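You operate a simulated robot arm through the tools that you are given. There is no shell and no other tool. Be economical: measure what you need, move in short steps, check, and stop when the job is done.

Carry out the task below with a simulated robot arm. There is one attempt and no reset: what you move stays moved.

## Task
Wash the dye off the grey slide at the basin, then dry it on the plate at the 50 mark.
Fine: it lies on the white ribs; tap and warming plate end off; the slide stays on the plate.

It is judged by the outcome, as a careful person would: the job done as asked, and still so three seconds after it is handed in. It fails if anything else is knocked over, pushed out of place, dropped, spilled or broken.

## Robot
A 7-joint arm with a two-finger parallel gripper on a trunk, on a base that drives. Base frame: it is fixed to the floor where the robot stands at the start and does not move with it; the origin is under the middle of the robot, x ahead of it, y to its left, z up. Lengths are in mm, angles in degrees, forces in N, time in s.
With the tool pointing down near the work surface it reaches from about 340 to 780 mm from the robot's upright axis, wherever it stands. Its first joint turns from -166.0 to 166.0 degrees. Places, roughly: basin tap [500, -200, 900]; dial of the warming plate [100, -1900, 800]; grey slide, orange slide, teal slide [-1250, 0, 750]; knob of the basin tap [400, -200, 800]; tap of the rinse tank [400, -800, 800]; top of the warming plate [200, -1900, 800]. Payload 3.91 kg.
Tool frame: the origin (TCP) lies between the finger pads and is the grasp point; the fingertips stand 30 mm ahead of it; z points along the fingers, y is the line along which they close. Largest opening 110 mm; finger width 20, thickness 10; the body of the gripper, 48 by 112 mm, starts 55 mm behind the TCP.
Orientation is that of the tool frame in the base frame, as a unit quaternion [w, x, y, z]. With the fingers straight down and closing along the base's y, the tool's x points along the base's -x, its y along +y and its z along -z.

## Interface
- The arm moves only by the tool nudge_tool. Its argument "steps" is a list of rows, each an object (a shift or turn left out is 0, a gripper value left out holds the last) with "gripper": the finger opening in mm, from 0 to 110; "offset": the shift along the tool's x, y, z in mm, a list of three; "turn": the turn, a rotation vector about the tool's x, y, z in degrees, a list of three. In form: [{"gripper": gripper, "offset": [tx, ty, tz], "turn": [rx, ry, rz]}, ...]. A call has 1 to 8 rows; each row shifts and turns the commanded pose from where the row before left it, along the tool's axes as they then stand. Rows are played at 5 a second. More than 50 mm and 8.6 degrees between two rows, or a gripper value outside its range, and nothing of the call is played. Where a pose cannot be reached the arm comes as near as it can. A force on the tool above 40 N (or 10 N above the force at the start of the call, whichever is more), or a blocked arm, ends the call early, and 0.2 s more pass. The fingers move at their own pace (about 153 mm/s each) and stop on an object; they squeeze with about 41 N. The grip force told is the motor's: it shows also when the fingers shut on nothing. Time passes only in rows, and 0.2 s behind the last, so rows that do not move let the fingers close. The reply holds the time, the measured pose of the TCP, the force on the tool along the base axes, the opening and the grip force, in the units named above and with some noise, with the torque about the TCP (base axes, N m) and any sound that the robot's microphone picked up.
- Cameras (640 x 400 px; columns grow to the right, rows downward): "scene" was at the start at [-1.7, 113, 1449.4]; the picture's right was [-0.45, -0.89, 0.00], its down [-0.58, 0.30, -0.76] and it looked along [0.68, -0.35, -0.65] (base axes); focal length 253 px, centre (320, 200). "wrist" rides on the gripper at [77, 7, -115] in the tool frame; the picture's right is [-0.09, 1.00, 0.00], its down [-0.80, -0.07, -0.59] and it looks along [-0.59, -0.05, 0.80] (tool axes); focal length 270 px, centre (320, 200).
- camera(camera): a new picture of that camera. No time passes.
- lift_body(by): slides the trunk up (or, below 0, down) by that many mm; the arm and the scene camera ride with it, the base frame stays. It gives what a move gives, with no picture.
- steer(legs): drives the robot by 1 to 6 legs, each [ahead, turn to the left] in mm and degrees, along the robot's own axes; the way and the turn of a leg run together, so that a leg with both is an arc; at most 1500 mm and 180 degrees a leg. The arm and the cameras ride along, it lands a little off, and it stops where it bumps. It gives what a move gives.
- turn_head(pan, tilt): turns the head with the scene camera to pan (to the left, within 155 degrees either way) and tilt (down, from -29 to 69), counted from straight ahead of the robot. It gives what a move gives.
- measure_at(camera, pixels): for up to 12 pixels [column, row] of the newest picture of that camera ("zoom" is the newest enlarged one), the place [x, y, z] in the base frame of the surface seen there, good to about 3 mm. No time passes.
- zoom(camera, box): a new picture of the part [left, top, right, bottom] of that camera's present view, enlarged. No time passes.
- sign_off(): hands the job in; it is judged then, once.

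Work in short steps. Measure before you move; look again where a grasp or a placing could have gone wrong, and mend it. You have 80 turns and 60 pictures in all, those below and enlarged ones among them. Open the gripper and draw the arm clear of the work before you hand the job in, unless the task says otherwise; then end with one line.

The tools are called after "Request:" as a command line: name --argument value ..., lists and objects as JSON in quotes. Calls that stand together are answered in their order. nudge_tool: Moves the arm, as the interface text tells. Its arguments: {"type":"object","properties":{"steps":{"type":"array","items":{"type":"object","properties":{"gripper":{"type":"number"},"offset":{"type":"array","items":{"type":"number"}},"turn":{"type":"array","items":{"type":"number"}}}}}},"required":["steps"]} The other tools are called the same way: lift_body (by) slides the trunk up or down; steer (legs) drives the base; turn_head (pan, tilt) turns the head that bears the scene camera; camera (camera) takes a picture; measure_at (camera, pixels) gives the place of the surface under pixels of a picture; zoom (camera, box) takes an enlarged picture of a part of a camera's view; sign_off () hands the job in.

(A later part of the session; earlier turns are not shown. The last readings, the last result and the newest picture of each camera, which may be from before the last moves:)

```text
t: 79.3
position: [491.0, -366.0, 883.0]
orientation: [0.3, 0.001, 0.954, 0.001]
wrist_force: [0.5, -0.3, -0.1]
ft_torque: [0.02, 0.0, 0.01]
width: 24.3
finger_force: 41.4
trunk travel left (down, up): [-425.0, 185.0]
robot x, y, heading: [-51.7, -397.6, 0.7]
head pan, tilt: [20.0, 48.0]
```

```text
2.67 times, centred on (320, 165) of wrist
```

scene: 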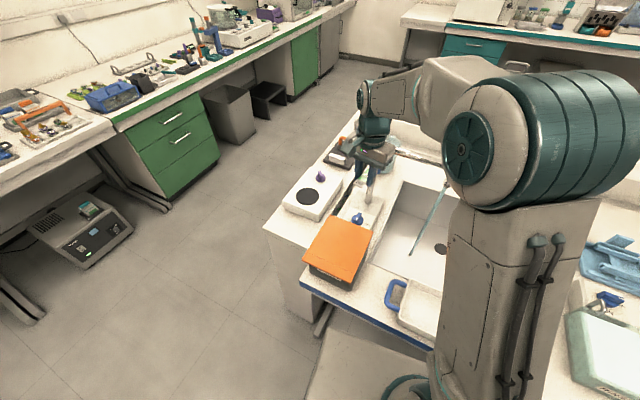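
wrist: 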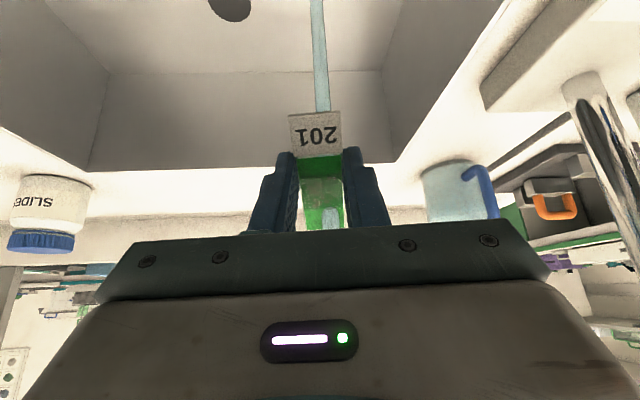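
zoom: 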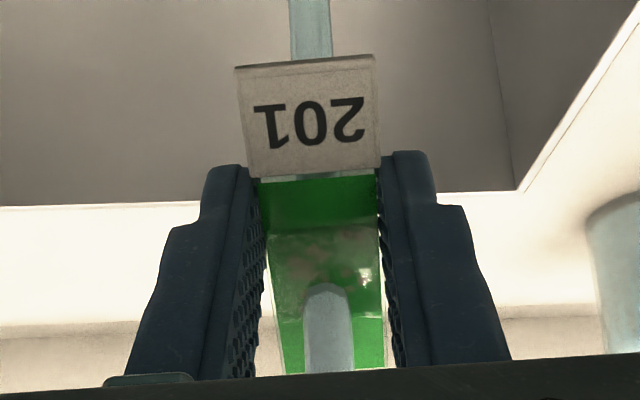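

The stream lands on the specimen area; green remains. Holding it there with small sideways sweeps to let time pass.

Request:
nudge_tool --steps '[{"offset": [0, 4, 0]}, {}, {}, {"offset": [0, 3, 0]}, {}, {}, {"offset": [0, -5, 0]}, {}]'

Request:
nudge_tool --steps '[{}, {}, {"offset": [0, -4, 0]}, {}, {}, {"offset": [0, -3, 0]}, {}, {}]'

Request:
zoom --camera "wrist" --box '[240, 90, 400, 240]'

```text
t: 81.1
position: [491.0, -364.0, 884.0]
orientation: [0.3, 0.0, 0.954, 0.001]
wrist_force: [0.7, 0.3, -0.5]
ft_torque: [-0.02, -0.02, 0.03]
width: 24.2
finger_force: 41.4
trunk travel left (down, up): [-425.0, 185.0]
robot x, y, heading: [-52.6, -399.7, 0.9]
head pan, tilt: [20.0, 48.0]
```

```text
t: 82.9
position: [490.8, -370.1, 883.8]
orientation: [0.301, 0.002, 0.954, 0.001]
wrist_force: [-0.2, 0.3, 0.8]
ft_torque: [0.02, 0.0, 0.02]
width: 24.3
finger_force: 40.9
trunk travel left (down, up): [-425.0, 185.0]
robot x, y, heading: [-55.6, -398.5, 0.9]
head pan, tilt: [20.0, 48.0]
```

```text
2.67 times, centred on (320, 165) of wrist
```

zoom: 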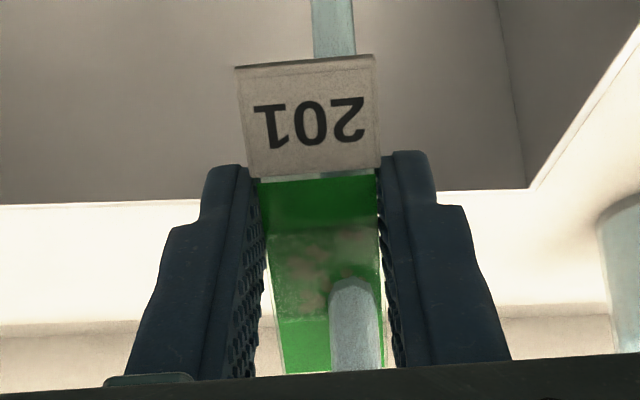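

The colour has changed little. I'll bring the stream over the middle of the glass and hold several seconds.

Request:
nudge_tool --steps '[{"offset": [-5, 6, 4]}, {}, {}, {}, {}, {}, {}, {}]'

Request:
nudge_tool --steps '[{}, {}, {}, {}, {}, {}, {}, {}]'

Request:
zoom --camera "wrist" --box '[240, 90, 400, 240]'

```text
t: 84.7
position: [496.4, -366.0, 882.8]
orientation: [0.301, 0.001, 0.954, 0.001]
wrist_force: [0.3, 0.5, -0.6]
ft_torque: [0.01, -0.01, 0.01]
width: 24.5
finger_force: 41.1
trunk travel left (down, up): [-425.0, 185.0]
robot x, y, heading: [-54.1, -396.4, 1.1]
head pan, tilt: [20.0, 48.0]
```

```text
t: 86.5
position: [496.7, -365.5, 884.6]
orientation: [0.3, 0.001, 0.954, 0.001]
wrist_force: [0.3, 0.0, -0.7]
ft_torque: [-0.03, -0.01, -0.04]
width: 24.4
finger_force: 41.2
trunk travel left (down, up): [-425.0, 185.0]
robot x, y, heading: [-54.2, -396.9, 1.1]
head pan, tilt: [20.0, 48.0]
```

```text
2.67 times, centred on (320, 165) of wrist
```

zoom: 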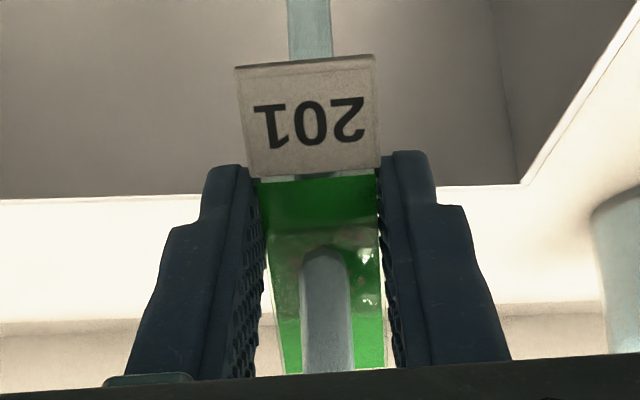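

I can't see under the stream, so I'll draw the slide back out 60 mm and inspect it.

Request:
nudge_tool --steps '[{"offset": [33, 0, -23]}, {"offset": [33, 0, -23]}]'

Request:
zoom --camera "wrist" --box '[240, 90, 400, 240]'

```text
t: 87.1
position: [415.5, -364.2, 886.7]
orientation: [0.302, 0.001, 0.953, 0.0]
wrist_force: [-0.4, 0.9, 0.3]
ft_torque: [0.02, -0.01, -0.04]
width: 24.3
finger_force: 40.9
trunk travel left (down, up): [-425.0, 185.0]
robot x, y, heading: [-52.4, -395.3, 0.7]
head pan, tilt: [20.0, 48.0]
```

```text
2.67 times, centred on (320, 165) of wrist
```

zoom: 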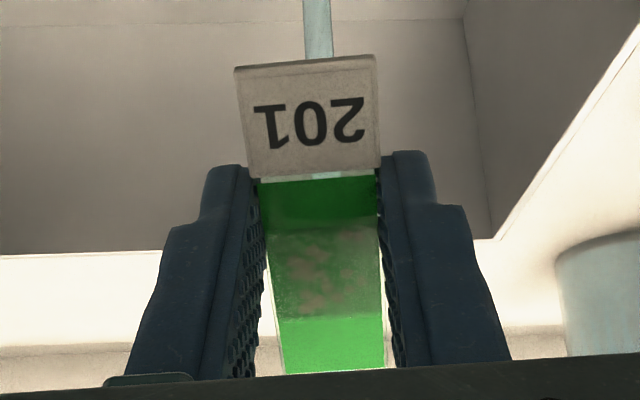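

Dye is still there, perhaps thinner. I'll lower the trunk 80 mm (slide nearer the basin, less splash), centre the slide's middle in the stream and hold it much longer.

Request:
lift_body --by -80

Request:
nudge_tool --steps '[{"offset": [-33, 2, 23]}, {"offset": [-33, 0, 23]}, {"offset": [-4, 0, 3]}, {}, {}, {}, {}, {}]'

Request:
nudge_tool --steps '[{}, {}, {}, {}, {}, {}, {}, {}]'

Request:
nudge_tool --steps '[{}, {}, {}, {}, {}, {}, {}, {}]'

Request:
nudge_tool --steps '[{}, {}, {}, {}, {}, {}, {}, {}]'

Request:
zoom --camera "wrist" --box '[240, 90, 400, 240]'

```text
t: 88.3
position: [417.1, -363.7, 806.9]
orientation: [0.301, 0.002, 0.954, 0.0]
wrist_force: [0.0, -0.2, 0.4]
ft_torque: [0.03, -0.01, 0.0]
width: 24.6
finger_force: 40.9
trunk travel left (down, up): [-345.0, 265.0]
robot x, y, heading: [-55.1, -399.3, 0.7]
head pan, tilt: [20.0, 48.0]
```

```text
t: 90.1
position: [504.1, -364.5, 805.3]
orientation: [0.3, 0.001, 0.954, 0.001]
wrist_force: [-0.3, 0.1, -0.4]
ft_torque: [0.01, -0.03, -0.01]
width: 24.4
finger_force: 41.0
trunk travel left (down, up): [-345.0, 265.0]
robot x, y, heading: [-53.9, -395.4, 0.7]
head pan, tilt: [20.0, 48.0]
```

```text
t: 91.9
position: [501.2, -363.2, 805.3]
orientation: [0.3, 0.002, 0.954, 0.0]
wrist_force: [0.3, -0.1, 0.0]
ft_torque: [0.0, 0.02, -0.05]
width: 24.1
finger_force: 40.9
trunk travel left (down, up): [-345.0, 265.0]
robot x, y, heading: [-52.6, -398.0, 1.0]
head pan, tilt: [20.0, 48.0]
```

```text
t: 93.7
position: [503.7, -364.5, 806.0]
orientation: [0.301, 0.001, 0.954, 0.001]
wrist_force: [0.4, -0.7, 0.4]
ft_torque: [-0.01, -0.03, -0.01]
width: 24.4
finger_force: 41.0
trunk travel left (down, up): [-345.0, 265.0]
robot x, y, heading: [-50.3, -397.1, 0.8]
head pan, tilt: [20.0, 48.0]
```

```text
t: 95.5
position: [503.0, -364.9, 806.3]
orientation: [0.3, 0.001, 0.954, 0.0]
wrist_force: [-0.4, -0.2, -1.1]
ft_torque: [-0.01, 0.01, 0.0]
width: 24.2
finger_force: 40.6
trunk travel left (down, up): [-345.0, 265.0]
robot x, y, heading: [-53.2, -400.2, 0.9]
head pan, tilt: [20.0, 48.0]
```

```text
2.67 times, centred on (320, 165) of wrist
```

zoom: 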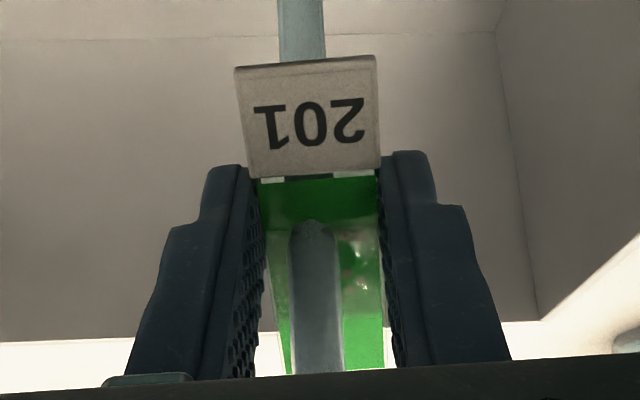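

Some pale spots are appearing. I'll sweep the stream slowly along the whole glass while drawing back, then inspect.

Request:
nudge_tool --steps '[{"offset": [4, 0, -3]}, {}, {"offset": [4, 0, -3]}, {}, {"offset": [4, 0, -3]}, {}, {"offset": [4, 0, -3]}, {}]'

Request:
nudge_tool --steps '[{"offset": [4, 0, -3]}, {}, {"offset": [4, 0, -3]}, {}, {"offset": [33, 0, -23]}, {"offset": [10, 0, -7]}]'

Request:
zoom --camera "wrist" --box '[240, 90, 400, 240]'

```text
t: 97.3
position: [482.6, -362.1, 807.1]
orientation: [0.301, 0.001, 0.954, 0.001]
wrist_force: [-0.5, -0.8, -0.7]
ft_torque: [0.02, -0.02, -0.01]
width: 24.4
finger_force: 41.3
trunk travel left (down, up): [-345.0, 265.0]
robot x, y, heading: [-51.6, -397.1, 0.9]
head pan, tilt: [20.0, 48.0]
```

```text
t: 98.7
position: [420.0, -362.0, 808.5]
orientation: [0.302, 0.001, 0.953, 0.001]
wrist_force: [-0.5, -0.4, -0.5]
ft_torque: [0.0, -0.04, -0.03]
width: 24.1
finger_force: 40.6
trunk travel left (down, up): [-345.0, 265.0]
robot x, y, heading: [-53.8, -396.2, 1.0]
head pan, tilt: [20.0, 48.0]
```

```text
2.67 times, centred on (320, 165) of wrist
```

zoom: 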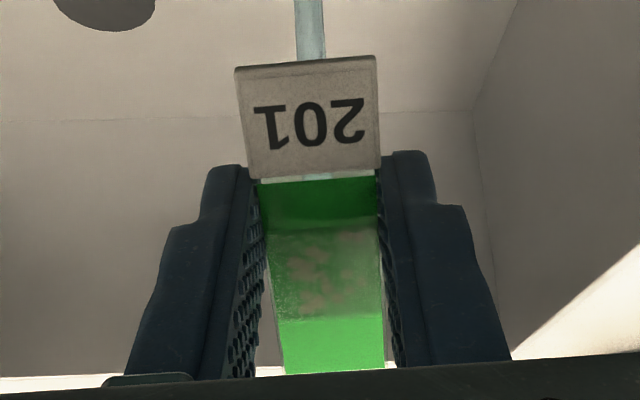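

No visible change, so something about the pose is wrong: I'll try it nearly level (tilt 15°) and lower, inside the basin, with the stream on the glass beyond the gripper.

Request:
nudge_tool --steps '[{"turn": [0, 7, 0]}, {"turn": [0, 7, 0]}, {"turn": [0, 6.5, 0]}, {"offset": [-24, 0, 6.4]}]'

Request:
lift_body --by -75

Request:
nudge_tool --steps '[{"offset": [-24, 0, 6.4]}, {"offset": [-20, 0, 5.3]}, {}, {}, {}, {}, {}, {}]'

Request:
nudge_tool --steps '[{}, {}, {}, {}, {}, {}, {}, {}]'

Request:
camera --camera "wrist"

Request:
camera --camera "scene"

```text
t: 99.7
position: [442.3, -361.1, 806.4]
orientation: [0.127, 0.001, 0.992, 0.001]
wrist_force: [0.9, -0.4, 0.2]
ft_torque: [-0.03, 0.0, 0.0]
width: 24.4
finger_force: 41.1
trunk travel left (down, up): [-345.0, 265.0]
robot x, y, heading: [-52.3, -398.7, 0.7]
head pan, tilt: [20.0, 48.0]
```

```text
t: 100.8
position: [444.1, -362.7, 733.2]
orientation: [0.127, 0.002, 0.992, 0.001]
wrist_force: [-0.2, 0.7, 0.2]
ft_torque: [-0.02, 0.0, -0.03]
width: 24.1
finger_force: 40.9
trunk travel left (down, up): [-270.0, 340.0]
robot x, y, heading: [-50.9, -396.6, 1.1]
head pan, tilt: [20.0, 48.0]
```

```text
t: 102.6
position: [489.3, -358.9, 732.8]
orientation: [0.126, 0.001, 0.992, 0.001]
wrist_force: [-0.1, 0.6, -1.1]
ft_torque: [0.03, -0.01, 0.02]
width: 24.6
finger_force: 41.3
trunk travel left (down, up): [-270.0, 340.0]
robot x, y, heading: [-54.3, -399.6, 1.0]
head pan, tilt: [20.0, 48.0]
```

```text
t: 104.4
position: [489.8, -359.2, 730.7]
orientation: [0.127, 0.001, 0.992, 0.001]
wrist_force: [-0.5, 0.4, -0.6]
ft_torque: [0.01, 0.0, -0.01]
width: 24.4
finger_force: 41.1
trunk travel left (down, up): [-270.0, 340.0]
robot x, y, heading: [-54.1, -396.0, 0.9]
head pan, tilt: [20.0, 48.0]
```

```text
21 pictures are left
```

wrist: 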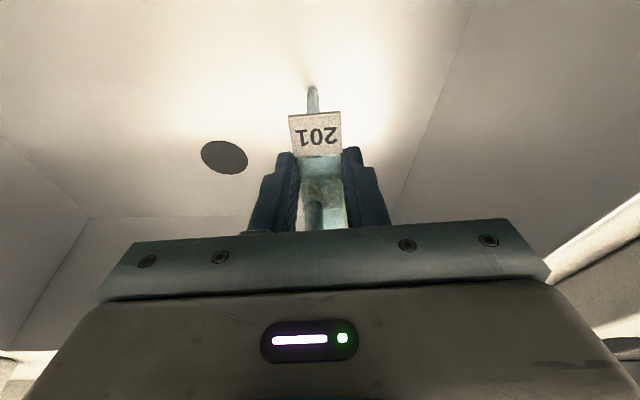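

```text
20 pictures are left
```

scene: 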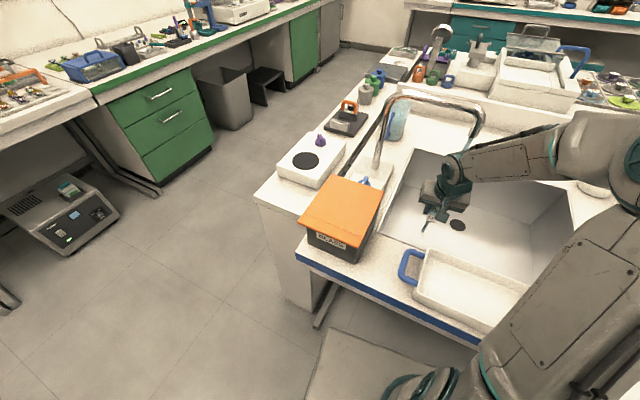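

The dye is gone; the glass is clear at (320,190). One more second of rinse, then I draw back, raise the trunk and level the tool.

Request:
nudge_tool --steps '[{"offset": [-3, 0, 1]}, {}, {}, {}, {}, {}, {"offset": [36, 0, -9.6]}, {"offset": [36, 0, -9.6]}]'

Request:
lift_body --by 155

Request:
nudge_tool --steps '[{"turn": [0, 7.3, 0]}, {"turn": [0, 7.3, 0]}, {"offset": [0, 0, -45]}]'

Request:
zoom --camera "wrist" --box '[240, 90, 400, 240]'

```text
t: 106.2
position: [416.8, -362.2, 732.5]
orientation: [0.127, 0.002, 0.992, 0.0]
wrist_force: [0.1, 0.4, 0.0]
ft_torque: [-0.02, 0.03, -0.05]
width: 24.3
finger_force: 40.7
trunk travel left (down, up): [-270.0, 340.0]
robot x, y, heading: [-53.8, -396.7, 1.0]
head pan, tilt: [20.0, 48.0]
```

```text
t: 108.0
position: [417.4, -362.1, 887.0]
orientation: [0.126, 0.001, 0.992, 0.0]
wrist_force: [-0.5, 0.1, 0.2]
ft_torque: [0.01, 0.02, 0.04]
width: 24.3
finger_force: 41.0
trunk travel left (down, up): [-425.0, 185.0]
robot x, y, heading: [-56.7, -397.4, 0.7]
head pan, tilt: [20.0, 48.0]
```

```text
t: 108.8
position: [416.8, -361.7, 930.3]
orientation: [-0.002, 0.001, 1.0, 0.001]
wrist_force: [0.7, 0.1, 0.2]
ft_torque: [0.0, 0.01, 0.0]
width: 24.5
finger_force: 41.3
trunk travel left (down, up): [-425.0, 185.0]
robot x, y, heading: [-50.6, -396.1, 0.9]
head pan, tilt: [20.0, 48.0]
```

```text
2.67 times, centred on (320, 165) of wrist
```

zoom: 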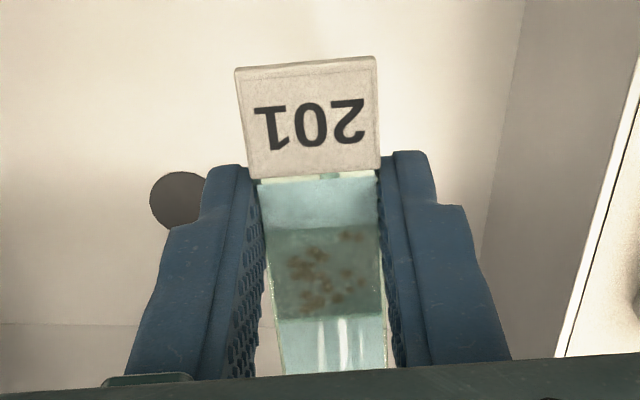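

The slide is clean. Now over the knob (444,−154) with the fingers straddling its bar (now along x).

Request:
nudge_tool --steps '[{"offset": [0, 41.5, 0]}, {"offset": [0, 41.5, 0]}, {"offset": [0, 41.5, 0]}, {"offset": [0, 41.5, 0]}, {"offset": [0, 41.5, 0]}, {"offset": [-27, 0, 0]}, {}]'

Request:
camera --camera "wrist"

Request:
measure_at --camera "wrist" --pixels '[[316, 85], [316, 92], [316, 98], [300, 95], [332, 95], [310, 80], [322, 80]]'

```text
t: 110.4
position: [443.5, -155.8, 932.9]
orientation: [-0.001, 0.001, 1.0, 0.0]
wrist_force: [-0.2, -0.6, -0.6]
ft_torque: [0.0, 0.01, -0.02]
width: 24.6
finger_force: 40.5
trunk travel left (down, up): [-425.0, 185.0]
robot x, y, heading: [-55.6, -393.9, 0.9]
head pan, tilt: [20.0, 48.0]
```

```text
18 pictures are left
```

wrist: 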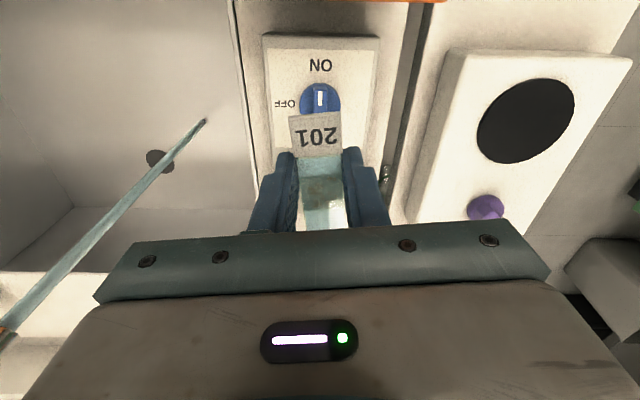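

```text
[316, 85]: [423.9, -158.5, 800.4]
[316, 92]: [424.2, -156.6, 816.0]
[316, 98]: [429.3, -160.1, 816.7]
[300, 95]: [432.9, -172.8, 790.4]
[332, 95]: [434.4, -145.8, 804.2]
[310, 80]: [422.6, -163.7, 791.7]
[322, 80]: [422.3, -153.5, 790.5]
```

The bar (319,98) is in line with the fingers. Descending in decreasing steps.

Request:
nudge_tool --steps '[{"offset": [0, 1.5, 40]}, {"offset": [0, 0, 30]}, {"offset": [0, 0, 15]}, {"offset": [0, 0, 7]}, {}]'

Request:
nudge_tool --steps '[{"turn": [0, 0, -8]}, {"turn": [0, 0, -8]}, {"turn": [0, 0, -8]}, {"turn": [0, 0, -8]}, {"turn": [0, 0, -8]}, {"turn": [0, 0, -8]}, {"turn": [0, 0, -8]}, {"turn": [0, 0, -8]}]'

Request:
nudge_tool --steps '[{"turn": [0, 0, -8]}, {"turn": [0, 0, -8]}, {"turn": [0, 0, -8]}, {"turn": [0, 0, -8]}, {"turn": [0, 0, -8]}, {"turn": [0, 0, -8]}, {"turn": [0, 0, -5]}]'

Request:
camera --camera "wrist"

```text
t: 111.6
position: [445.3, -153.8, 840.9]
orientation: [0.0, 0.001, 1.0, 0.0]
wrist_force: [0.1, 0.0, 0.4]
ft_torque: [0.0, -0.03, -0.03]
width: 24.3
finger_force: 41.1
trunk travel left (down, up): [-425.0, 185.0]
robot x, y, heading: [-50.9, -395.6, 1.0]
head pan, tilt: [20.0, 48.0]
```

```text
t: 113.4
position: [443.6, -152.3, 839.9]
orientation: [0.0, -0.53, 0.848, 0.001]
wrist_force: [-0.9, 0.0, 0.1]
ft_torque: [-0.01, 0.01, 0.0]
width: 24.5
finger_force: 41.2
trunk travel left (down, up): [-425.0, 185.0]
robot x, y, heading: [-53.1, -399.0, 0.9]
head pan, tilt: [20.0, 48.0]
```

```text
t: 115.0
position: [444.0, -152.7, 840.0]
orientation: [0.001, 0.852, -0.524, -0.001]
wrist_force: [-0.7, 1.1, -3.6]
ft_torque: [0.11, -0.14, -1.9]
width: 25.7
finger_force: 41.7
trunk travel left (down, up): [-425.0, 185.0]
robot x, y, heading: [-51.0, -395.9, 1.1]
head pan, tilt: [20.0, 48.0]
```

```text
17 pictures are left
```

wrist: 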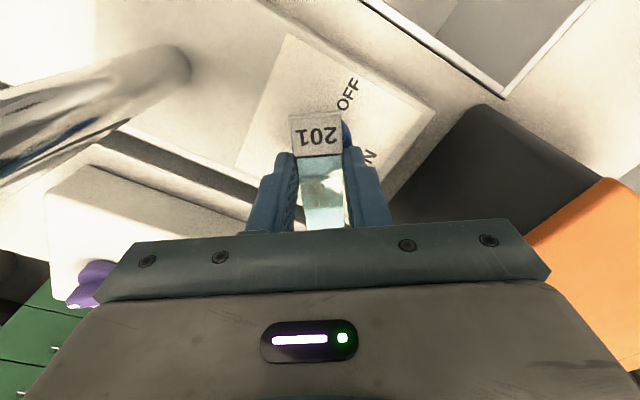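

A 1.9 N·m torque shows the knob at its stop (OFF). Backing off the rotation and raising.

Request:
nudge_tool --steps '[{"turn": [0, 0, 8]}, {"turn": [0, 0, 8]}, {"turn": [0, 0, 4]}, {"offset": [0, 0, -15]}, {"offset": [0, 0, -40]}, {"offset": [0, 0, -40]}, {"offset": [0, 0, -40]}]'

Request:
camera --camera "wrist"

```text
t: 116.6
position: [444.6, -150.7, 975.0]
orientation: [0.001, 0.749, -0.663, 0.0]
wrist_force: [0.5, -0.2, -0.3]
ft_torque: [0.0, 0.01, 0.03]
width: 24.3
finger_force: 40.9
trunk travel left (down, up): [-425.0, 185.0]
robot x, y, heading: [-51.9, -399.7, 0.8]
head pan, tilt: [20.0, 48.0]
```

```text
16 pictures are left
```

wrist: 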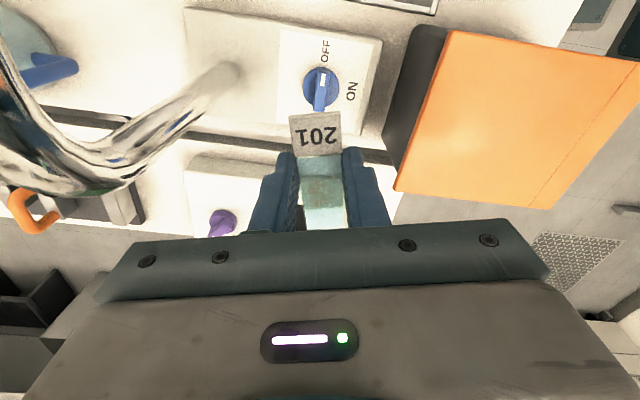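

Tap is OFF. Retracting the arm and driving to the warming plate.

Request:
nudge_tool --steps '[{"offset": [0, 0, -40]}, {"offset": [0, 45, -40]}, {"offset": [0, 48, 0]}, {"offset": [0, 48, 0]}, {"offset": [0, 45, 0]}, {"offset": [45, 0, 0]}, {"offset": [45, 0, 0]}, {"offset": [45, 0, 0]}]'

Request:
steer --legs '[[-300, 0], [0, -91], [1350, 0], [0, 90]]'

Request:
turn_head --pan 10 --tilt 42

Request:
camera --camera "scene"

```text
refused: row 2 steps farther than a row can; nothing moved
```

```text
t: 130.5
position: [235.1, -1968.2, 975.6]
orientation: [0.0, -0.383, 0.924, 0.0]
wrist_force: [-0.1, -0.9, -0.9]
ft_torque: [-0.01, 0.01, 0.0]
width: 24.2
finger_force: 41.0
trunk travel left (down, up): [-425.0, 185.0]
robot x, y, heading: [-264.2, -1727.7, -51.2]
head pan, tilt: [20.0, 48.0]
stopped in leg 4: the robot was blocked; the commanded pose is now the measured one
```

```text
t: 131.2
position: [235.5, -1967.0, 974.0]
orientation: [0.0, -0.383, 0.924, -0.001]
wrist_force: [-0.4, 0.1, -0.1]
ft_torque: [0.03, 0.0, 0.01]
width: 24.4
finger_force: 40.9
trunk travel left (down, up): [-425.0, 185.0]
robot x, y, heading: [-266.9, -1728.0, -51.6]
head pan, tilt: [10.0, 42.0]
```

```text
15 pictures are left
```

scene: 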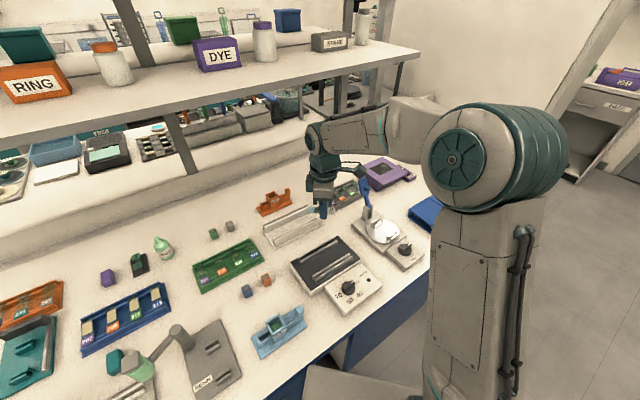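

That move was refused and the base drove with the arm still extended; it stopped while turning. I'll zoom in to see what blocked it and the state of the things there.

Request:
zoom --camera "scene" --box '[270, 120, 430, 320]'

Request:
measure_at --camera "scene" --pixels '[[365, 185], [380, 235], [347, 288], [325, 262], [355, 285], [322, 200], [340, 128], [405, 130], [320, 130], [398, 50], [300, 85], [400, 250]]'

```text
2.00 times, centred on (350, 220) of scene
```

zoom: 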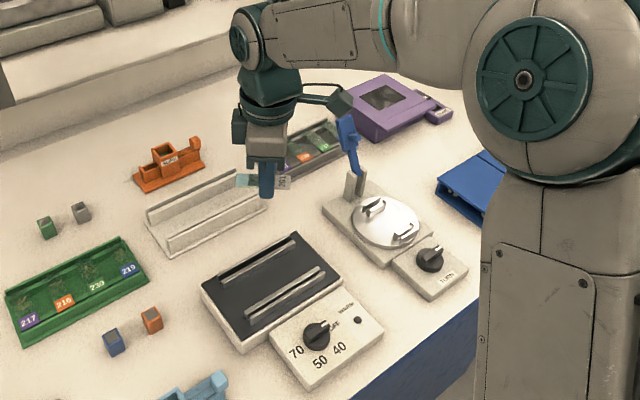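

```text
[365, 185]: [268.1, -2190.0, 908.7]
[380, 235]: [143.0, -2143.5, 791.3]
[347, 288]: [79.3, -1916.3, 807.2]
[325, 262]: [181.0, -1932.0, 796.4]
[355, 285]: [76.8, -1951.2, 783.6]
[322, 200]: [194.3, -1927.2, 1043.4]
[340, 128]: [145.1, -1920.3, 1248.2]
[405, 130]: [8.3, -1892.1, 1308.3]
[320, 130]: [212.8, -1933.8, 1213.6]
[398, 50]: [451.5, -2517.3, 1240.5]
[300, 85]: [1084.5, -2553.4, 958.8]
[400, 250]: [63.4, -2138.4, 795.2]
```

Nothing looks displaced; most likely the base corner met the bench. From here the plate (≈497 mm) and dial (≈392 mm) are both in reach, so I'll stay. Zooming on the plate to measure ribs and dial.

Request:
zoom --camera "scene" --box '[286, 230, 390, 320]'

```text
4.44 times, centred on (338, 275) of scene
```

zoom: 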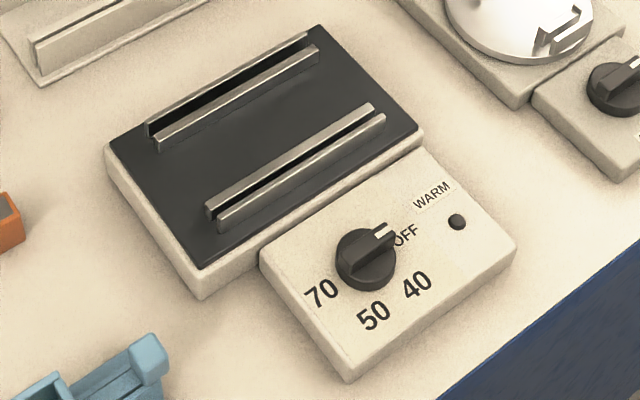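

Measuring rib tops, plate surface, and the dial.

Request:
measure_at --camera "zoom" --pixels '[[150, 130], [304, 40], [160, 142], [314, 53], [211, 207], [370, 108], [224, 219], [380, 119], [270, 130], [235, 92], [298, 168], [190, 235]]'

Request:
measure_at --camera "zoom" --pixels '[[365, 240], [388, 230], [345, 250], [395, 262], [370, 285], [340, 268], [320, 295], [373, 317], [417, 285], [405, 237], [458, 222], [480, 290]]'

```text
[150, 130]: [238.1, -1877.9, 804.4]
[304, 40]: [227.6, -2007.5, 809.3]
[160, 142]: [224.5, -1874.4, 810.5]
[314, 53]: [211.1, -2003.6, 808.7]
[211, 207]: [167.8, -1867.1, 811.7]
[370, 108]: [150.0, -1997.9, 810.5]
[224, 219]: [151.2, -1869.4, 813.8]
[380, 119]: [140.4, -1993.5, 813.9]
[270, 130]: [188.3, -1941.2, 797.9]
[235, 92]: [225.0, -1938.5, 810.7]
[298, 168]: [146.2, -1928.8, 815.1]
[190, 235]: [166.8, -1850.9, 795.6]
```

```text
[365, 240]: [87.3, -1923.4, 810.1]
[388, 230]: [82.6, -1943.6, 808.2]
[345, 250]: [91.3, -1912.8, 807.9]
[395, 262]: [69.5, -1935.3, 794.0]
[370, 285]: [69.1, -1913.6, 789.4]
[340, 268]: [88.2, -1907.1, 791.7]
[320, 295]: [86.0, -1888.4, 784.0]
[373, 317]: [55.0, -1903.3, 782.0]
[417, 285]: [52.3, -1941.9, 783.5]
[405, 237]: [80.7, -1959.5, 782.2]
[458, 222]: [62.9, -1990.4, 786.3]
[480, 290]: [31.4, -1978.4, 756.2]
```

Rib tops z≈811, plate z≈797, rib direction 5.9° off y, rib centres x≈218 and 158 (inner) at y −1937. I'll rotate the tool 51° clockwise so the slide lies across the ribs, and move above TCP (184.5,−1936.6).

Request:
nudge_tool --steps '[{"turn": [0, 0, 7.3]}, {"turn": [0, 0, 7.3]}, {"turn": [0, 0, 7.3]}, {"turn": [0, 0, 7.3]}, {"turn": [0, 0, 7.3]}, {"turn": [0, 0, 7.3]}, {"turn": [0, 0, 7.1]}]'

Request:
nudge_tool --steps '[{"offset": [27, 12.5, 0]}, {"offset": [26.4, 12.5, 0]}, {"offset": [0, 0, 45]}, {"offset": [0, 0, 40]}]'

Request:
camera --camera "wrist"

```text
t: 132.8
position: [234.1, -1967.1, 974.0]
orientation: [0.0, 0.052, 0.999, 0.0]
wrist_force: [0.1, -0.9, -0.2]
ft_torque: [0.0, 0.0, 0.0]
width: 24.3
finger_force: 40.7
trunk travel left (down, up): [-425.0, 185.0]
robot x, y, heading: [-268.7, -1726.5, -51.5]
head pan, tilt: [10.0, 42.0]
```

```text
t: 133.8
position: [185.1, -1935.9, 889.6]
orientation: [0.0, 0.05, 0.999, 0.0]
wrist_force: [-0.4, -0.6, -0.2]
ft_torque: [-0.04, -0.01, 0.01]
width: 23.9
finger_force: 40.8
trunk travel left (down, up): [-425.0, 185.0]
robot x, y, heading: [-267.0, -1726.7, -51.4]
head pan, tilt: [10.0, 42.0]
```

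```text
12 pictures are left
```

wrist: 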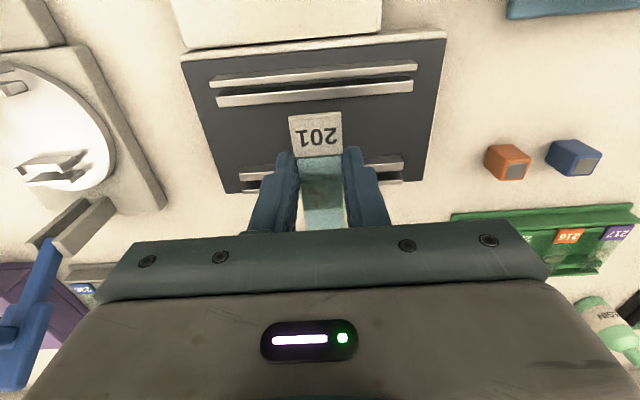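

Both rail pairs are visible (rows 70/95 and 165–175). Measuring them once more from here.

Request:
measure_at --camera "wrist" --pixels '[[230, 80], [400, 67], [230, 100], [400, 86], [255, 173], [255, 182], [385, 163], [385, 176], [250, 130], [380, 130], [270, 98], [350, 90]]'

```text
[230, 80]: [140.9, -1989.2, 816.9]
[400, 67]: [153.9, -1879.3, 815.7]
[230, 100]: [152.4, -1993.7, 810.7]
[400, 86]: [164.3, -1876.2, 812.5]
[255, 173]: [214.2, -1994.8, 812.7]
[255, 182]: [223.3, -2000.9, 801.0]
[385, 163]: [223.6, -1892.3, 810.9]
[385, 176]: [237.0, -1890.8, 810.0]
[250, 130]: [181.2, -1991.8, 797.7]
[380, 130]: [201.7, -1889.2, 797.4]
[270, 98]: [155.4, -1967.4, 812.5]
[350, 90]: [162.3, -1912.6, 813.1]
```

Rails centre at x≈189 (y −1937). Checking where the slide's label end actually is in the hand.

Request:
measure_at --camera "wrist" --pixels '[[302, 117], [316, 116], [332, 114], [302, 135], [316, 135], [332, 135], [316, 150], [322, 222]]'

```text
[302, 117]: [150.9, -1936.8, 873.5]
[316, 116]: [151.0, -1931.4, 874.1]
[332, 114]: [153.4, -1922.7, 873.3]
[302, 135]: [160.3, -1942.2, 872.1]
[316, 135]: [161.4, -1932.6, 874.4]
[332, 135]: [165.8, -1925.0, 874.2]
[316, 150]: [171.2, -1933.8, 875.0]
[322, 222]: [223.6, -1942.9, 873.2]
```

The slide spans x≈150–225; a 1.5 mm shift centres it. Lowering to just above the ribs, then in small steps watching the force.

Request:
nudge_tool --steps '[{"offset": [-1.5, 0, 25]}, {"offset": [0, 0, 20]}, {"offset": [0, 0, 7]}, {"offset": [0, 0, 3]}, {}]'

Request:
nudge_tool --steps '[{"offset": [0, 0, 1.5]}, {}]'

Request:
nudge_tool --steps '[{"offset": [0, 0, 1.5]}, {}]'

```text
t: 135.0
position: [186.4, -1937.4, 836.6]
orientation: [0.0, 0.052, 0.999, -0.001]
wrist_force: [-1.0, 0.0, -0.8]
ft_torque: [0.01, -0.01, -0.01]
width: 24.4
finger_force: 41.1
trunk travel left (down, up): [-425.0, 185.0]
robot x, y, heading: [-268.8, -1726.4, -51.5]
head pan, tilt: [10.0, 42.0]
```

```text
t: 135.6
position: [185.6, -1938.4, 833.0]
orientation: [0.0, 0.052, 0.999, 0.0]
wrist_force: [0.3, -0.1, 0.3]
ft_torque: [-0.06, -0.02, -0.03]
width: 24.2
finger_force: 40.4
trunk travel left (down, up): [-425.0, 185.0]
robot x, y, heading: [-265.6, -1725.4, -51.2]
head pan, tilt: [10.0, 42.0]
```

```text
t: 136.2
position: [185.6, -1937.0, 833.2]
orientation: [0.0, 0.052, 0.999, 0.0]
wrist_force: [0.1, 0.2, -0.3]
ft_torque: [0.01, 0.05, 0.01]
width: 24.3
finger_force: 41.4
trunk travel left (down, up): [-425.0, 185.0]
robot x, y, heading: [-268.4, -1726.8, -51.4]
head pan, tilt: [10.0, 42.0]
```

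Still no contact force. Continuing down in 1 mm steps with a view.

Request:
nudge_tool --steps '[{"offset": [0, 0, 1]}, {}]'

Request:
nudge_tool --steps '[{"offset": [0, 0, 1]}, {}]'

Request:
zoom --camera "wrist" --box '[200, 80, 440, 240]'

```text
t: 136.8
position: [186.0, -1938.8, 832.3]
orientation: [0.0, 0.051, 0.999, -0.001]
wrist_force: [0.4, 0.0, 0.4]
ft_torque: [0.0, -0.01, 0.03]
width: 24.5
finger_force: 40.1
trunk travel left (down, up): [-425.0, 185.0]
robot x, y, heading: [-264.3, -1726.4, -51.5]
head pan, tilt: [10.0, 42.0]
```

```text
t: 137.4
position: [186.2, -1938.3, 830.4]
orientation: [0.0, 0.05, 0.999, 0.0]
wrist_force: [2.6, 1.4, 12.0]
ft_torque: [0.05, 0.18, -0.01]
width: 24.3
finger_force: 41.1
trunk travel left (down, up): [-425.0, 185.0]
robot x, y, heading: [-267.1, -1725.7, -51.3]
head pan, tilt: [10.0, 42.0]
```

```text
2.50 times, centred on (320, 160) of wrist
```

zoom: 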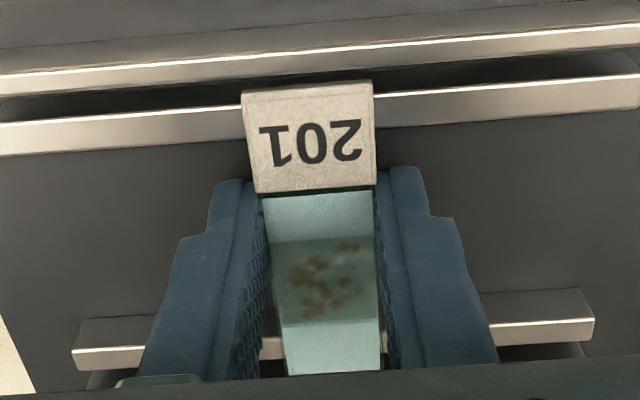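

Contact at 12 N: the slide sits on the ribs, label end over the inner rail. Releasing gently and raising.

Request:
nudge_tool --steps '[{"gripper": 30}, {"gripper": 40}, {"gripper": 50}, {"offset": [0, 0, -20]}, {"offset": [0, 0, -40]}]'

Request:
zoom --camera "wrist" --box '[160, 20, 480, 220]'

Request:
measure_at --camera "zoom" --pixels '[[310, 155], [330, 200], [350, 290], [355, 330], [360, 360], [200, 130], [460, 110]]'

```text
t: 138.6
position: [185.7, -1939.3, 891.8]
orientation: [0.0, 0.052, 0.999, 0.0]
wrist_force: [-1.3, -0.2, 0.7]
ft_torque: [0.01, 0.0, -0.02]
width: 49.9
finger_force: 0.1
trunk travel left (down, up): [-425.0, 185.0]
robot x, y, heading: [-266.2, -1727.1, -51.6]
head pan, tilt: [10.0, 42.0]
```

```text
2.00 times, centred on (320, 120) of wrist
```

zoom: 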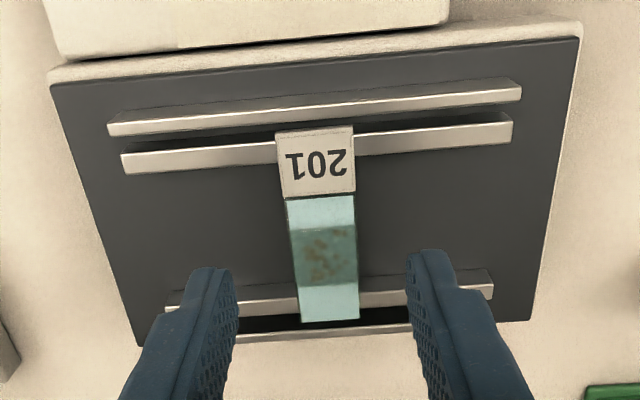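

```text
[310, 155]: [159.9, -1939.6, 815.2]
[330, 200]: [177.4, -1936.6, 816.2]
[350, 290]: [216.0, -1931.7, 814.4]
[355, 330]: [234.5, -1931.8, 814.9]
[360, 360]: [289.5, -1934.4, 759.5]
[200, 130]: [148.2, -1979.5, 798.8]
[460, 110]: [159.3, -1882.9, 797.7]
```

The slide lies across the inner ribs, inside the outer ones. Next the dial: OFF points −y, then clockwise 40, 50, 70 at about 60° steps. Moving above the dial (83,−1924) and turning the tool 91° counter-clockwise so the fingers straddle the pointer bar.

Request:
nudge_tool --steps '[{"offset": [0, 0, -45]}, {"offset": [35, 1.5, 0]}, {"offset": [35, 1.5, 0]}, {"offset": [33, 1.5, 0]}, {"turn": [0, 0, -7.6]}, {"turn": [0, 0, -7.6]}, {"turn": [0, 0, -7.6]}, {"turn": [0, 0, -7.6]}]'

Request:
nudge_tool --steps '[{"turn": [0, 0, -7.6]}, {"turn": [0, 0, -7.6]}, {"turn": [0, 0, -7.6]}, {"turn": [0, 0, -7.6]}, {"turn": [0, 0, -7.6]}, {"turn": [0, 0, -7.6]}, {"turn": [0, 0, -7.6]}, {"turn": [0, 0, -7.6]}]'

Request:
zoom --camera "wrist" --box '[200, 20, 440, 220]'

```text
t: 140.4
position: [83.1, -1923.1, 934.5]
orientation: [0.0, -0.214, 0.977, 0.0]
wrist_force: [0.4, 0.6, -0.8]
ft_torque: [0.01, -0.01, -0.02]
width: 49.9
finger_force: 0.0
trunk travel left (down, up): [-425.0, 185.0]
robot x, y, heading: [-265.8, -1729.2, -51.4]
head pan, tilt: [10.0, 42.0]
```

```text
t: 142.2
position: [84.4, -1922.9, 935.0]
orientation: [-0.001, -0.679, 0.734, 0.0]
wrist_force: [0.2, 0.2, 0.4]
ft_torque: [-0.03, 0.01, -0.02]
width: 50.1
finger_force: 0.2
trunk travel left (down, up): [-425.0, 185.0]
robot x, y, heading: [-268.4, -1726.9, -51.5]
head pan, tilt: [10.0, 42.0]
```

```text
2.00 times, centred on (320, 120) of wrist
```

zoom: 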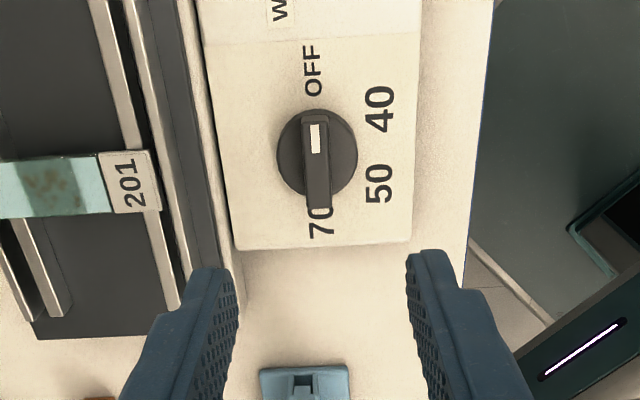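

Measuring knob centre and labels.

Request:
measure_at --camera "zoom" --pixels '[[315, 115], [316, 160], [317, 205], [282, 155], [352, 155], [303, 160], [328, 160], [313, 70], [379, 110], [379, 184], [320, 225], [316, 185]]'

```text
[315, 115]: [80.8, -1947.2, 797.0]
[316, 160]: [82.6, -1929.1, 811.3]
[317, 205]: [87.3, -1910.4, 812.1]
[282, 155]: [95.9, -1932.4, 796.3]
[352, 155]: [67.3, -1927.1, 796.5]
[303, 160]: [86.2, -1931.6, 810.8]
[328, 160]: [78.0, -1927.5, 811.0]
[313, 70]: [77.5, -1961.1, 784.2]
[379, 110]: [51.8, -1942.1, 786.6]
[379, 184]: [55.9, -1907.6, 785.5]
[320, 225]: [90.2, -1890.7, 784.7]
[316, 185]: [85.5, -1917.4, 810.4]
```

Knob centre ≈(82.5,−1927), bar top 811, disc 796; 50 is 120° clockwise from OFF. Descending to TCP z≈829 and gripping the bar.

Request:
nudge_tool --steps '[{"gripper": 40, "offset": [4.1, 1.2, 0]}, {"offset": [0, 0, 45]}, {"offset": [0, 0, 40]}, {"offset": [0, 0, 15]}, {"offset": [0, 0, 6]}]'

Request:
nudge_tool --steps '[{"gripper": 20}, {"gripper": 3}, {"gripper": 3}, {"gripper": 3}]'

```text
t: 143.4
position: [81.5, -1926.5, 827.5]
orientation: [-0.001, -0.678, 0.735, 0.001]
wrist_force: [-0.4, 1.0, -0.3]
ft_torque: [0.06, 0.02, -0.04]
width: 40.0
finger_force: 0.1
trunk travel left (down, up): [-425.0, 185.0]
robot x, y, heading: [-265.2, -1726.4, -51.6]
head pan, tilt: [10.0, 42.0]
```

```text
t: 144.4
position: [84.4, -1926.8, 828.9]
orientation: [0.0, -0.678, 0.735, -0.002]
wrist_force: [28.0, -0.3, 6.1]
ft_torque: [0.6, -0.38, -0.91]
width: 11.8
finger_force: 45.0
trunk travel left (down, up): [-425.0, 185.0]
robot x, y, heading: [-265.5, -1727.9, -51.6]
head pan, tilt: [10.0, 42.0]
```

Gripped (11.8 mm) with a 28 N side load toward +x; I'll relieve it by shifting +2 mm in x and recheck.

Request:
nudge_tool --steps '[{"offset": [0, -2, 0]}, {}]'

```text
t: 145.0
position: [84.9, -1926.9, 827.9]
orientation: [0.0, -0.678, 0.736, 0.0]
wrist_force: [18.1, -4.7, 8.9]
ft_torque: [-1.26, -0.29, -0.91]
width: 12.2
finger_force: 44.9
trunk travel left (down, up): [-425.0, 185.0]
robot x, y, heading: [-264.8, -1729.4, -51.4]
head pan, tilt: [10.0, 42.0]
```

Request:
nudge_tool --steps '[{"offset": [0, -2.5, -0.5]}, {}]'

```text
t: 145.6
position: [84.9, -1927.9, 828.6]
orientation: [-0.002, -0.677, 0.736, 0.002]
wrist_force: [5.7, -10.4, -7.1]
ft_torque: [-1.52, -0.24, -0.92]
width: 11.8
finger_force: 45.5
trunk travel left (down, up): [-425.0, 185.0]
robot x, y, heading: [-265.2, -1726.6, -51.7]
head pan, tilt: [10.0, 42.0]
```

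Side load is down to about 6 N. Rotating 120° clockwise in stages.

Request:
nudge_tool --steps '[{"offset": [1, 0, 0]}, {"turn": [0, 0, 8]}, {"turn": [0, 0, 8]}, {"turn": [0, 0, 8]}, {"turn": [0, 0, 8]}, {"turn": [0, 0, 8]}, {"turn": [0, 0, 8]}, {"turn": [0, 0, 8]}]'

Request:
nudge_tool --steps '[{"turn": [0, 0, 8]}, {"turn": [0, 0, 8]}, {"turn": [0, 0, 8]}, {"turn": [0, 0, 8]}, {"turn": [0, 0, 8]}, {"turn": [0, 0, 8]}, {"turn": [0, 0, 8]}, {"turn": [0, 0, 8]}]'

Request:
camera --camera "wrist"

```text
t: 147.4
position: [85.8, -1927.7, 828.5]
orientation: [-0.002, -0.252, 0.968, 0.001]
wrist_force: [-13.3, 9.8, -31.1]
ft_torque: [0.09, 0.08, 0.02]
width: 12.1
finger_force: 45.0
trunk travel left (down, up): [-425.0, 185.0]
robot x, y, heading: [-266.6, -1728.3, -50.9]
head pan, tilt: [10.0, 42.0]
```

```text
t: 149.2
position: [85.2, -1928.2, 829.9]
orientation: [0.0, 0.299, 0.954, -0.001]
wrist_force: [-15.2, 6.2, -5.7]
ft_torque: [0.74, 1.33, -0.02]
width: 11.9
finger_force: 45.1
trunk travel left (down, up): [-425.0, 185.0]
robot x, y, heading: [-265.1, -1727.9, -51.3]
head pan, tilt: [10.0, 42.0]
```

```text
8 pictures are left
```

wrist: 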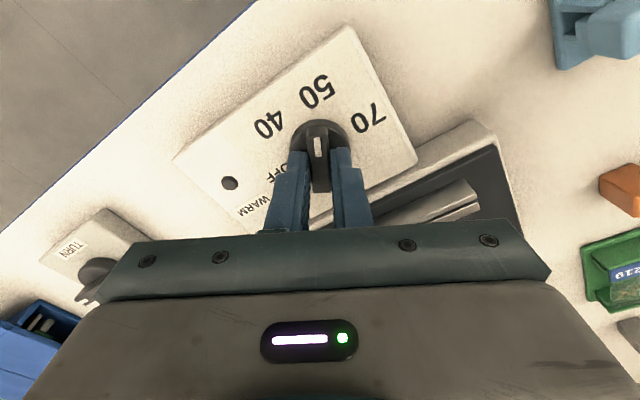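

The pointer is exactly on 50. I'll let time pass here with the arm still, then look at the plate from the scene camera.

Request:
nudge_tool --steps '[{"gripper": 25}, {}, {}, {}, {}, {}, {}, {}]'

Request:
nudge_tool --steps '[{}, {}, {}, {}, {}, {}, {}, {}]'

Request:
nudge_tool --steps '[{}, {}, {}, {}, {}, {}, {}, {}]'

Request:
nudge_tool --steps '[{}, {}, {}, {}, {}, {}, {}, {}]'

Request:
nudge_tool --steps '[{}, {}, {}, {}, {}, {}, {}, {}]'

Request:
zoom --camera "scene" --box '[286, 230, 390, 320]'

```text
t: 151.0
position: [86.6, -1929.1, 828.2]
orientation: [0.0, 0.299, 0.954, 0.0]
wrist_force: [-0.1, 0.6, -0.6]
ft_torque: [-0.03, -0.03, 0.01]
width: 25.0
finger_force: 0.2
trunk travel left (down, up): [-425.0, 185.0]
robot x, y, heading: [-268.7, -1726.9, -51.3]
head pan, tilt: [10.0, 42.0]
```

```text
t: 152.8
position: [86.4, -1929.6, 827.8]
orientation: [0.002, 0.299, 0.954, 0.0]
wrist_force: [-0.4, 0.4, 0.2]
ft_torque: [0.0, -0.01, -0.02]
width: 25.1
finger_force: 0.0
trunk travel left (down, up): [-425.0, 185.0]
robot x, y, heading: [-268.0, -1724.7, -51.3]
head pan, tilt: [10.0, 42.0]
```

```text
t: 154.6
position: [87.5, -1928.6, 829.1]
orientation: [-0.001, 0.298, 0.954, 0.0]
wrist_force: [-0.7, 0.5, 0.0]
ft_torque: [0.0, 0.0, -0.01]
width: 25.1
finger_force: 0.1
trunk travel left (down, up): [-425.0, 185.0]
robot x, y, heading: [-270.9, -1726.1, -51.5]
head pan, tilt: [10.0, 42.0]
```

```text
t: 156.4
position: [86.7, -1927.7, 828.4]
orientation: [0.0, 0.298, 0.954, 0.0]
wrist_force: [0.1, -0.1, 0.7]
ft_torque: [-0.04, -0.02, 0.0]
width: 25.0
finger_force: 0.0
trunk travel left (down, up): [-425.0, 185.0]
robot x, y, heading: [-268.4, -1729.4, -51.6]
head pan, tilt: [10.0, 42.0]
```

```text
t: 158.2
position: [86.5, -1929.3, 829.5]
orientation: [0.0, 0.299, 0.954, 0.0]
wrist_force: [-0.1, -0.2, -0.7]
ft_torque: [0.0, -0.01, -0.02]
width: 24.8
finger_force: 0.3
trunk travel left (down, up): [-425.0, 185.0]
robot x, y, heading: [-265.9, -1727.5, -51.5]
head pan, tilt: [10.0, 42.0]
```

```text
4.44 times, centred on (338, 275) of scene
```

zoom: 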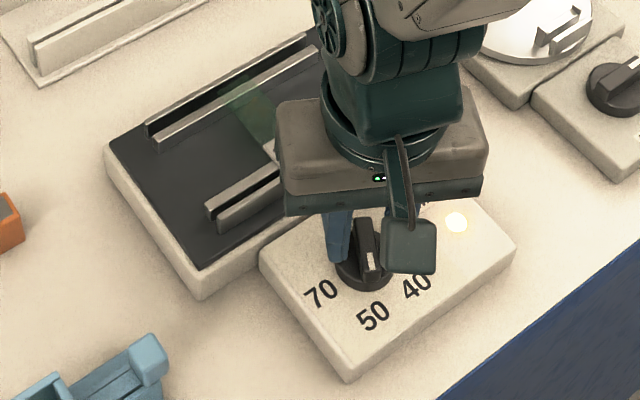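

The WARM lamp is lit. The slide shows at (250,105); I'll give it more drying time and look again.

Request:
nudge_tool --steps '[{}, {}, {}, {}, {}, {}, {}, {}]'

Request:
nudge_tool --steps '[{}, {}, {}, {}, {}, {}, {}, {}]'

Request:
nudge_tool --steps '[{}, {}, {}, {}, {}, {}, {}, {}]'

Request:
nudge_tool --steps '[{}, {}, {}, {}, {}, {}, {}, {}]'

Request:
nudge_tool --steps '[{}, {}, {}, {}, {}, {}, {}, {}]'

Request:
nudge_tool --steps '[{}, {}, {}, {}, {}, {}, {}, {}]'

Request:
zoom --camera "scene" --box '[310, 235, 350, 270]'

```text
t: 160.0
position: [87.7, -1928.8, 829.4]
orientation: [0.0, 0.298, 0.954, -0.001]
wrist_force: [0.4, -0.6, -0.1]
ft_torque: [0.0, 0.03, 0.0]
width: 24.9
finger_force: 0.1
trunk travel left (down, up): [-425.0, 185.0]
robot x, y, heading: [-265.8, -1728.8, -51.3]
head pan, tilt: [10.0, 42.0]
```

```text
t: 161.8
position: [87.9, -1928.7, 829.5]
orientation: [0.0, 0.298, 0.955, 0.0]
wrist_force: [-0.5, 0.0, 0.5]
ft_torque: [-0.02, 0.03, 0.0]
width: 24.8
finger_force: 0.1
trunk travel left (down, up): [-425.0, 185.0]
robot x, y, heading: [-270.9, -1729.9, -51.5]
head pan, tilt: [10.0, 42.0]
```

```text
t: 163.6
position: [86.4, -1928.6, 828.8]
orientation: [0.0, 0.299, 0.954, 0.0]
wrist_force: [-0.3, 0.2, -0.3]
ft_torque: [0.0, -0.03, -0.01]
width: 24.7
finger_force: 0.1
trunk travel left (down, up): [-425.0, 185.0]
robot x, y, heading: [-268.5, -1729.3, -51.3]
head pan, tilt: [10.0, 42.0]
```

```text
t: 165.4
position: [86.5, -1928.5, 828.7]
orientation: [0.0, 0.298, 0.955, 0.0]
wrist_force: [0.2, 0.5, 0.2]
ft_torque: [0.0, 0.0, 0.01]
width: 25.0
finger_force: 0.0
trunk travel left (down, up): [-425.0, 185.0]
robot x, y, heading: [-269.0, -1726.7, -51.4]
head pan, tilt: [10.0, 42.0]
```

```text
t: 167.2
position: [87.1, -1927.7, 828.0]
orientation: [0.0, 0.298, 0.955, 0.0]
wrist_force: [-0.5, 0.3, -0.3]
ft_torque: [0.0, 0.02, -0.02]
width: 25.2
finger_force: 0.1
trunk travel left (down, up): [-425.0, 185.0]
robot x, y, heading: [-265.6, -1726.4, -51.4]
head pan, tilt: [10.0, 42.0]
```

```text
t: 169.0
position: [87.3, -1928.5, 828.9]
orientation: [0.0, 0.298, 0.954, 0.0]
wrist_force: [0.6, 0.2, -0.7]
ft_torque: [-0.02, 0.04, 0.0]
width: 24.7
finger_force: 0.0
trunk travel left (down, up): [-425.0, 185.0]
robot x, y, heading: [-268.6, -1725.7, -51.3]
head pan, tilt: [10.0, 42.0]
```

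```text
11.43 times, centred on (330, 252) of scene
```

zoom: 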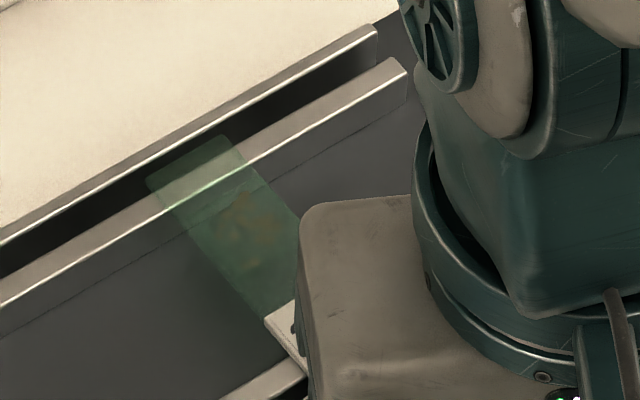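

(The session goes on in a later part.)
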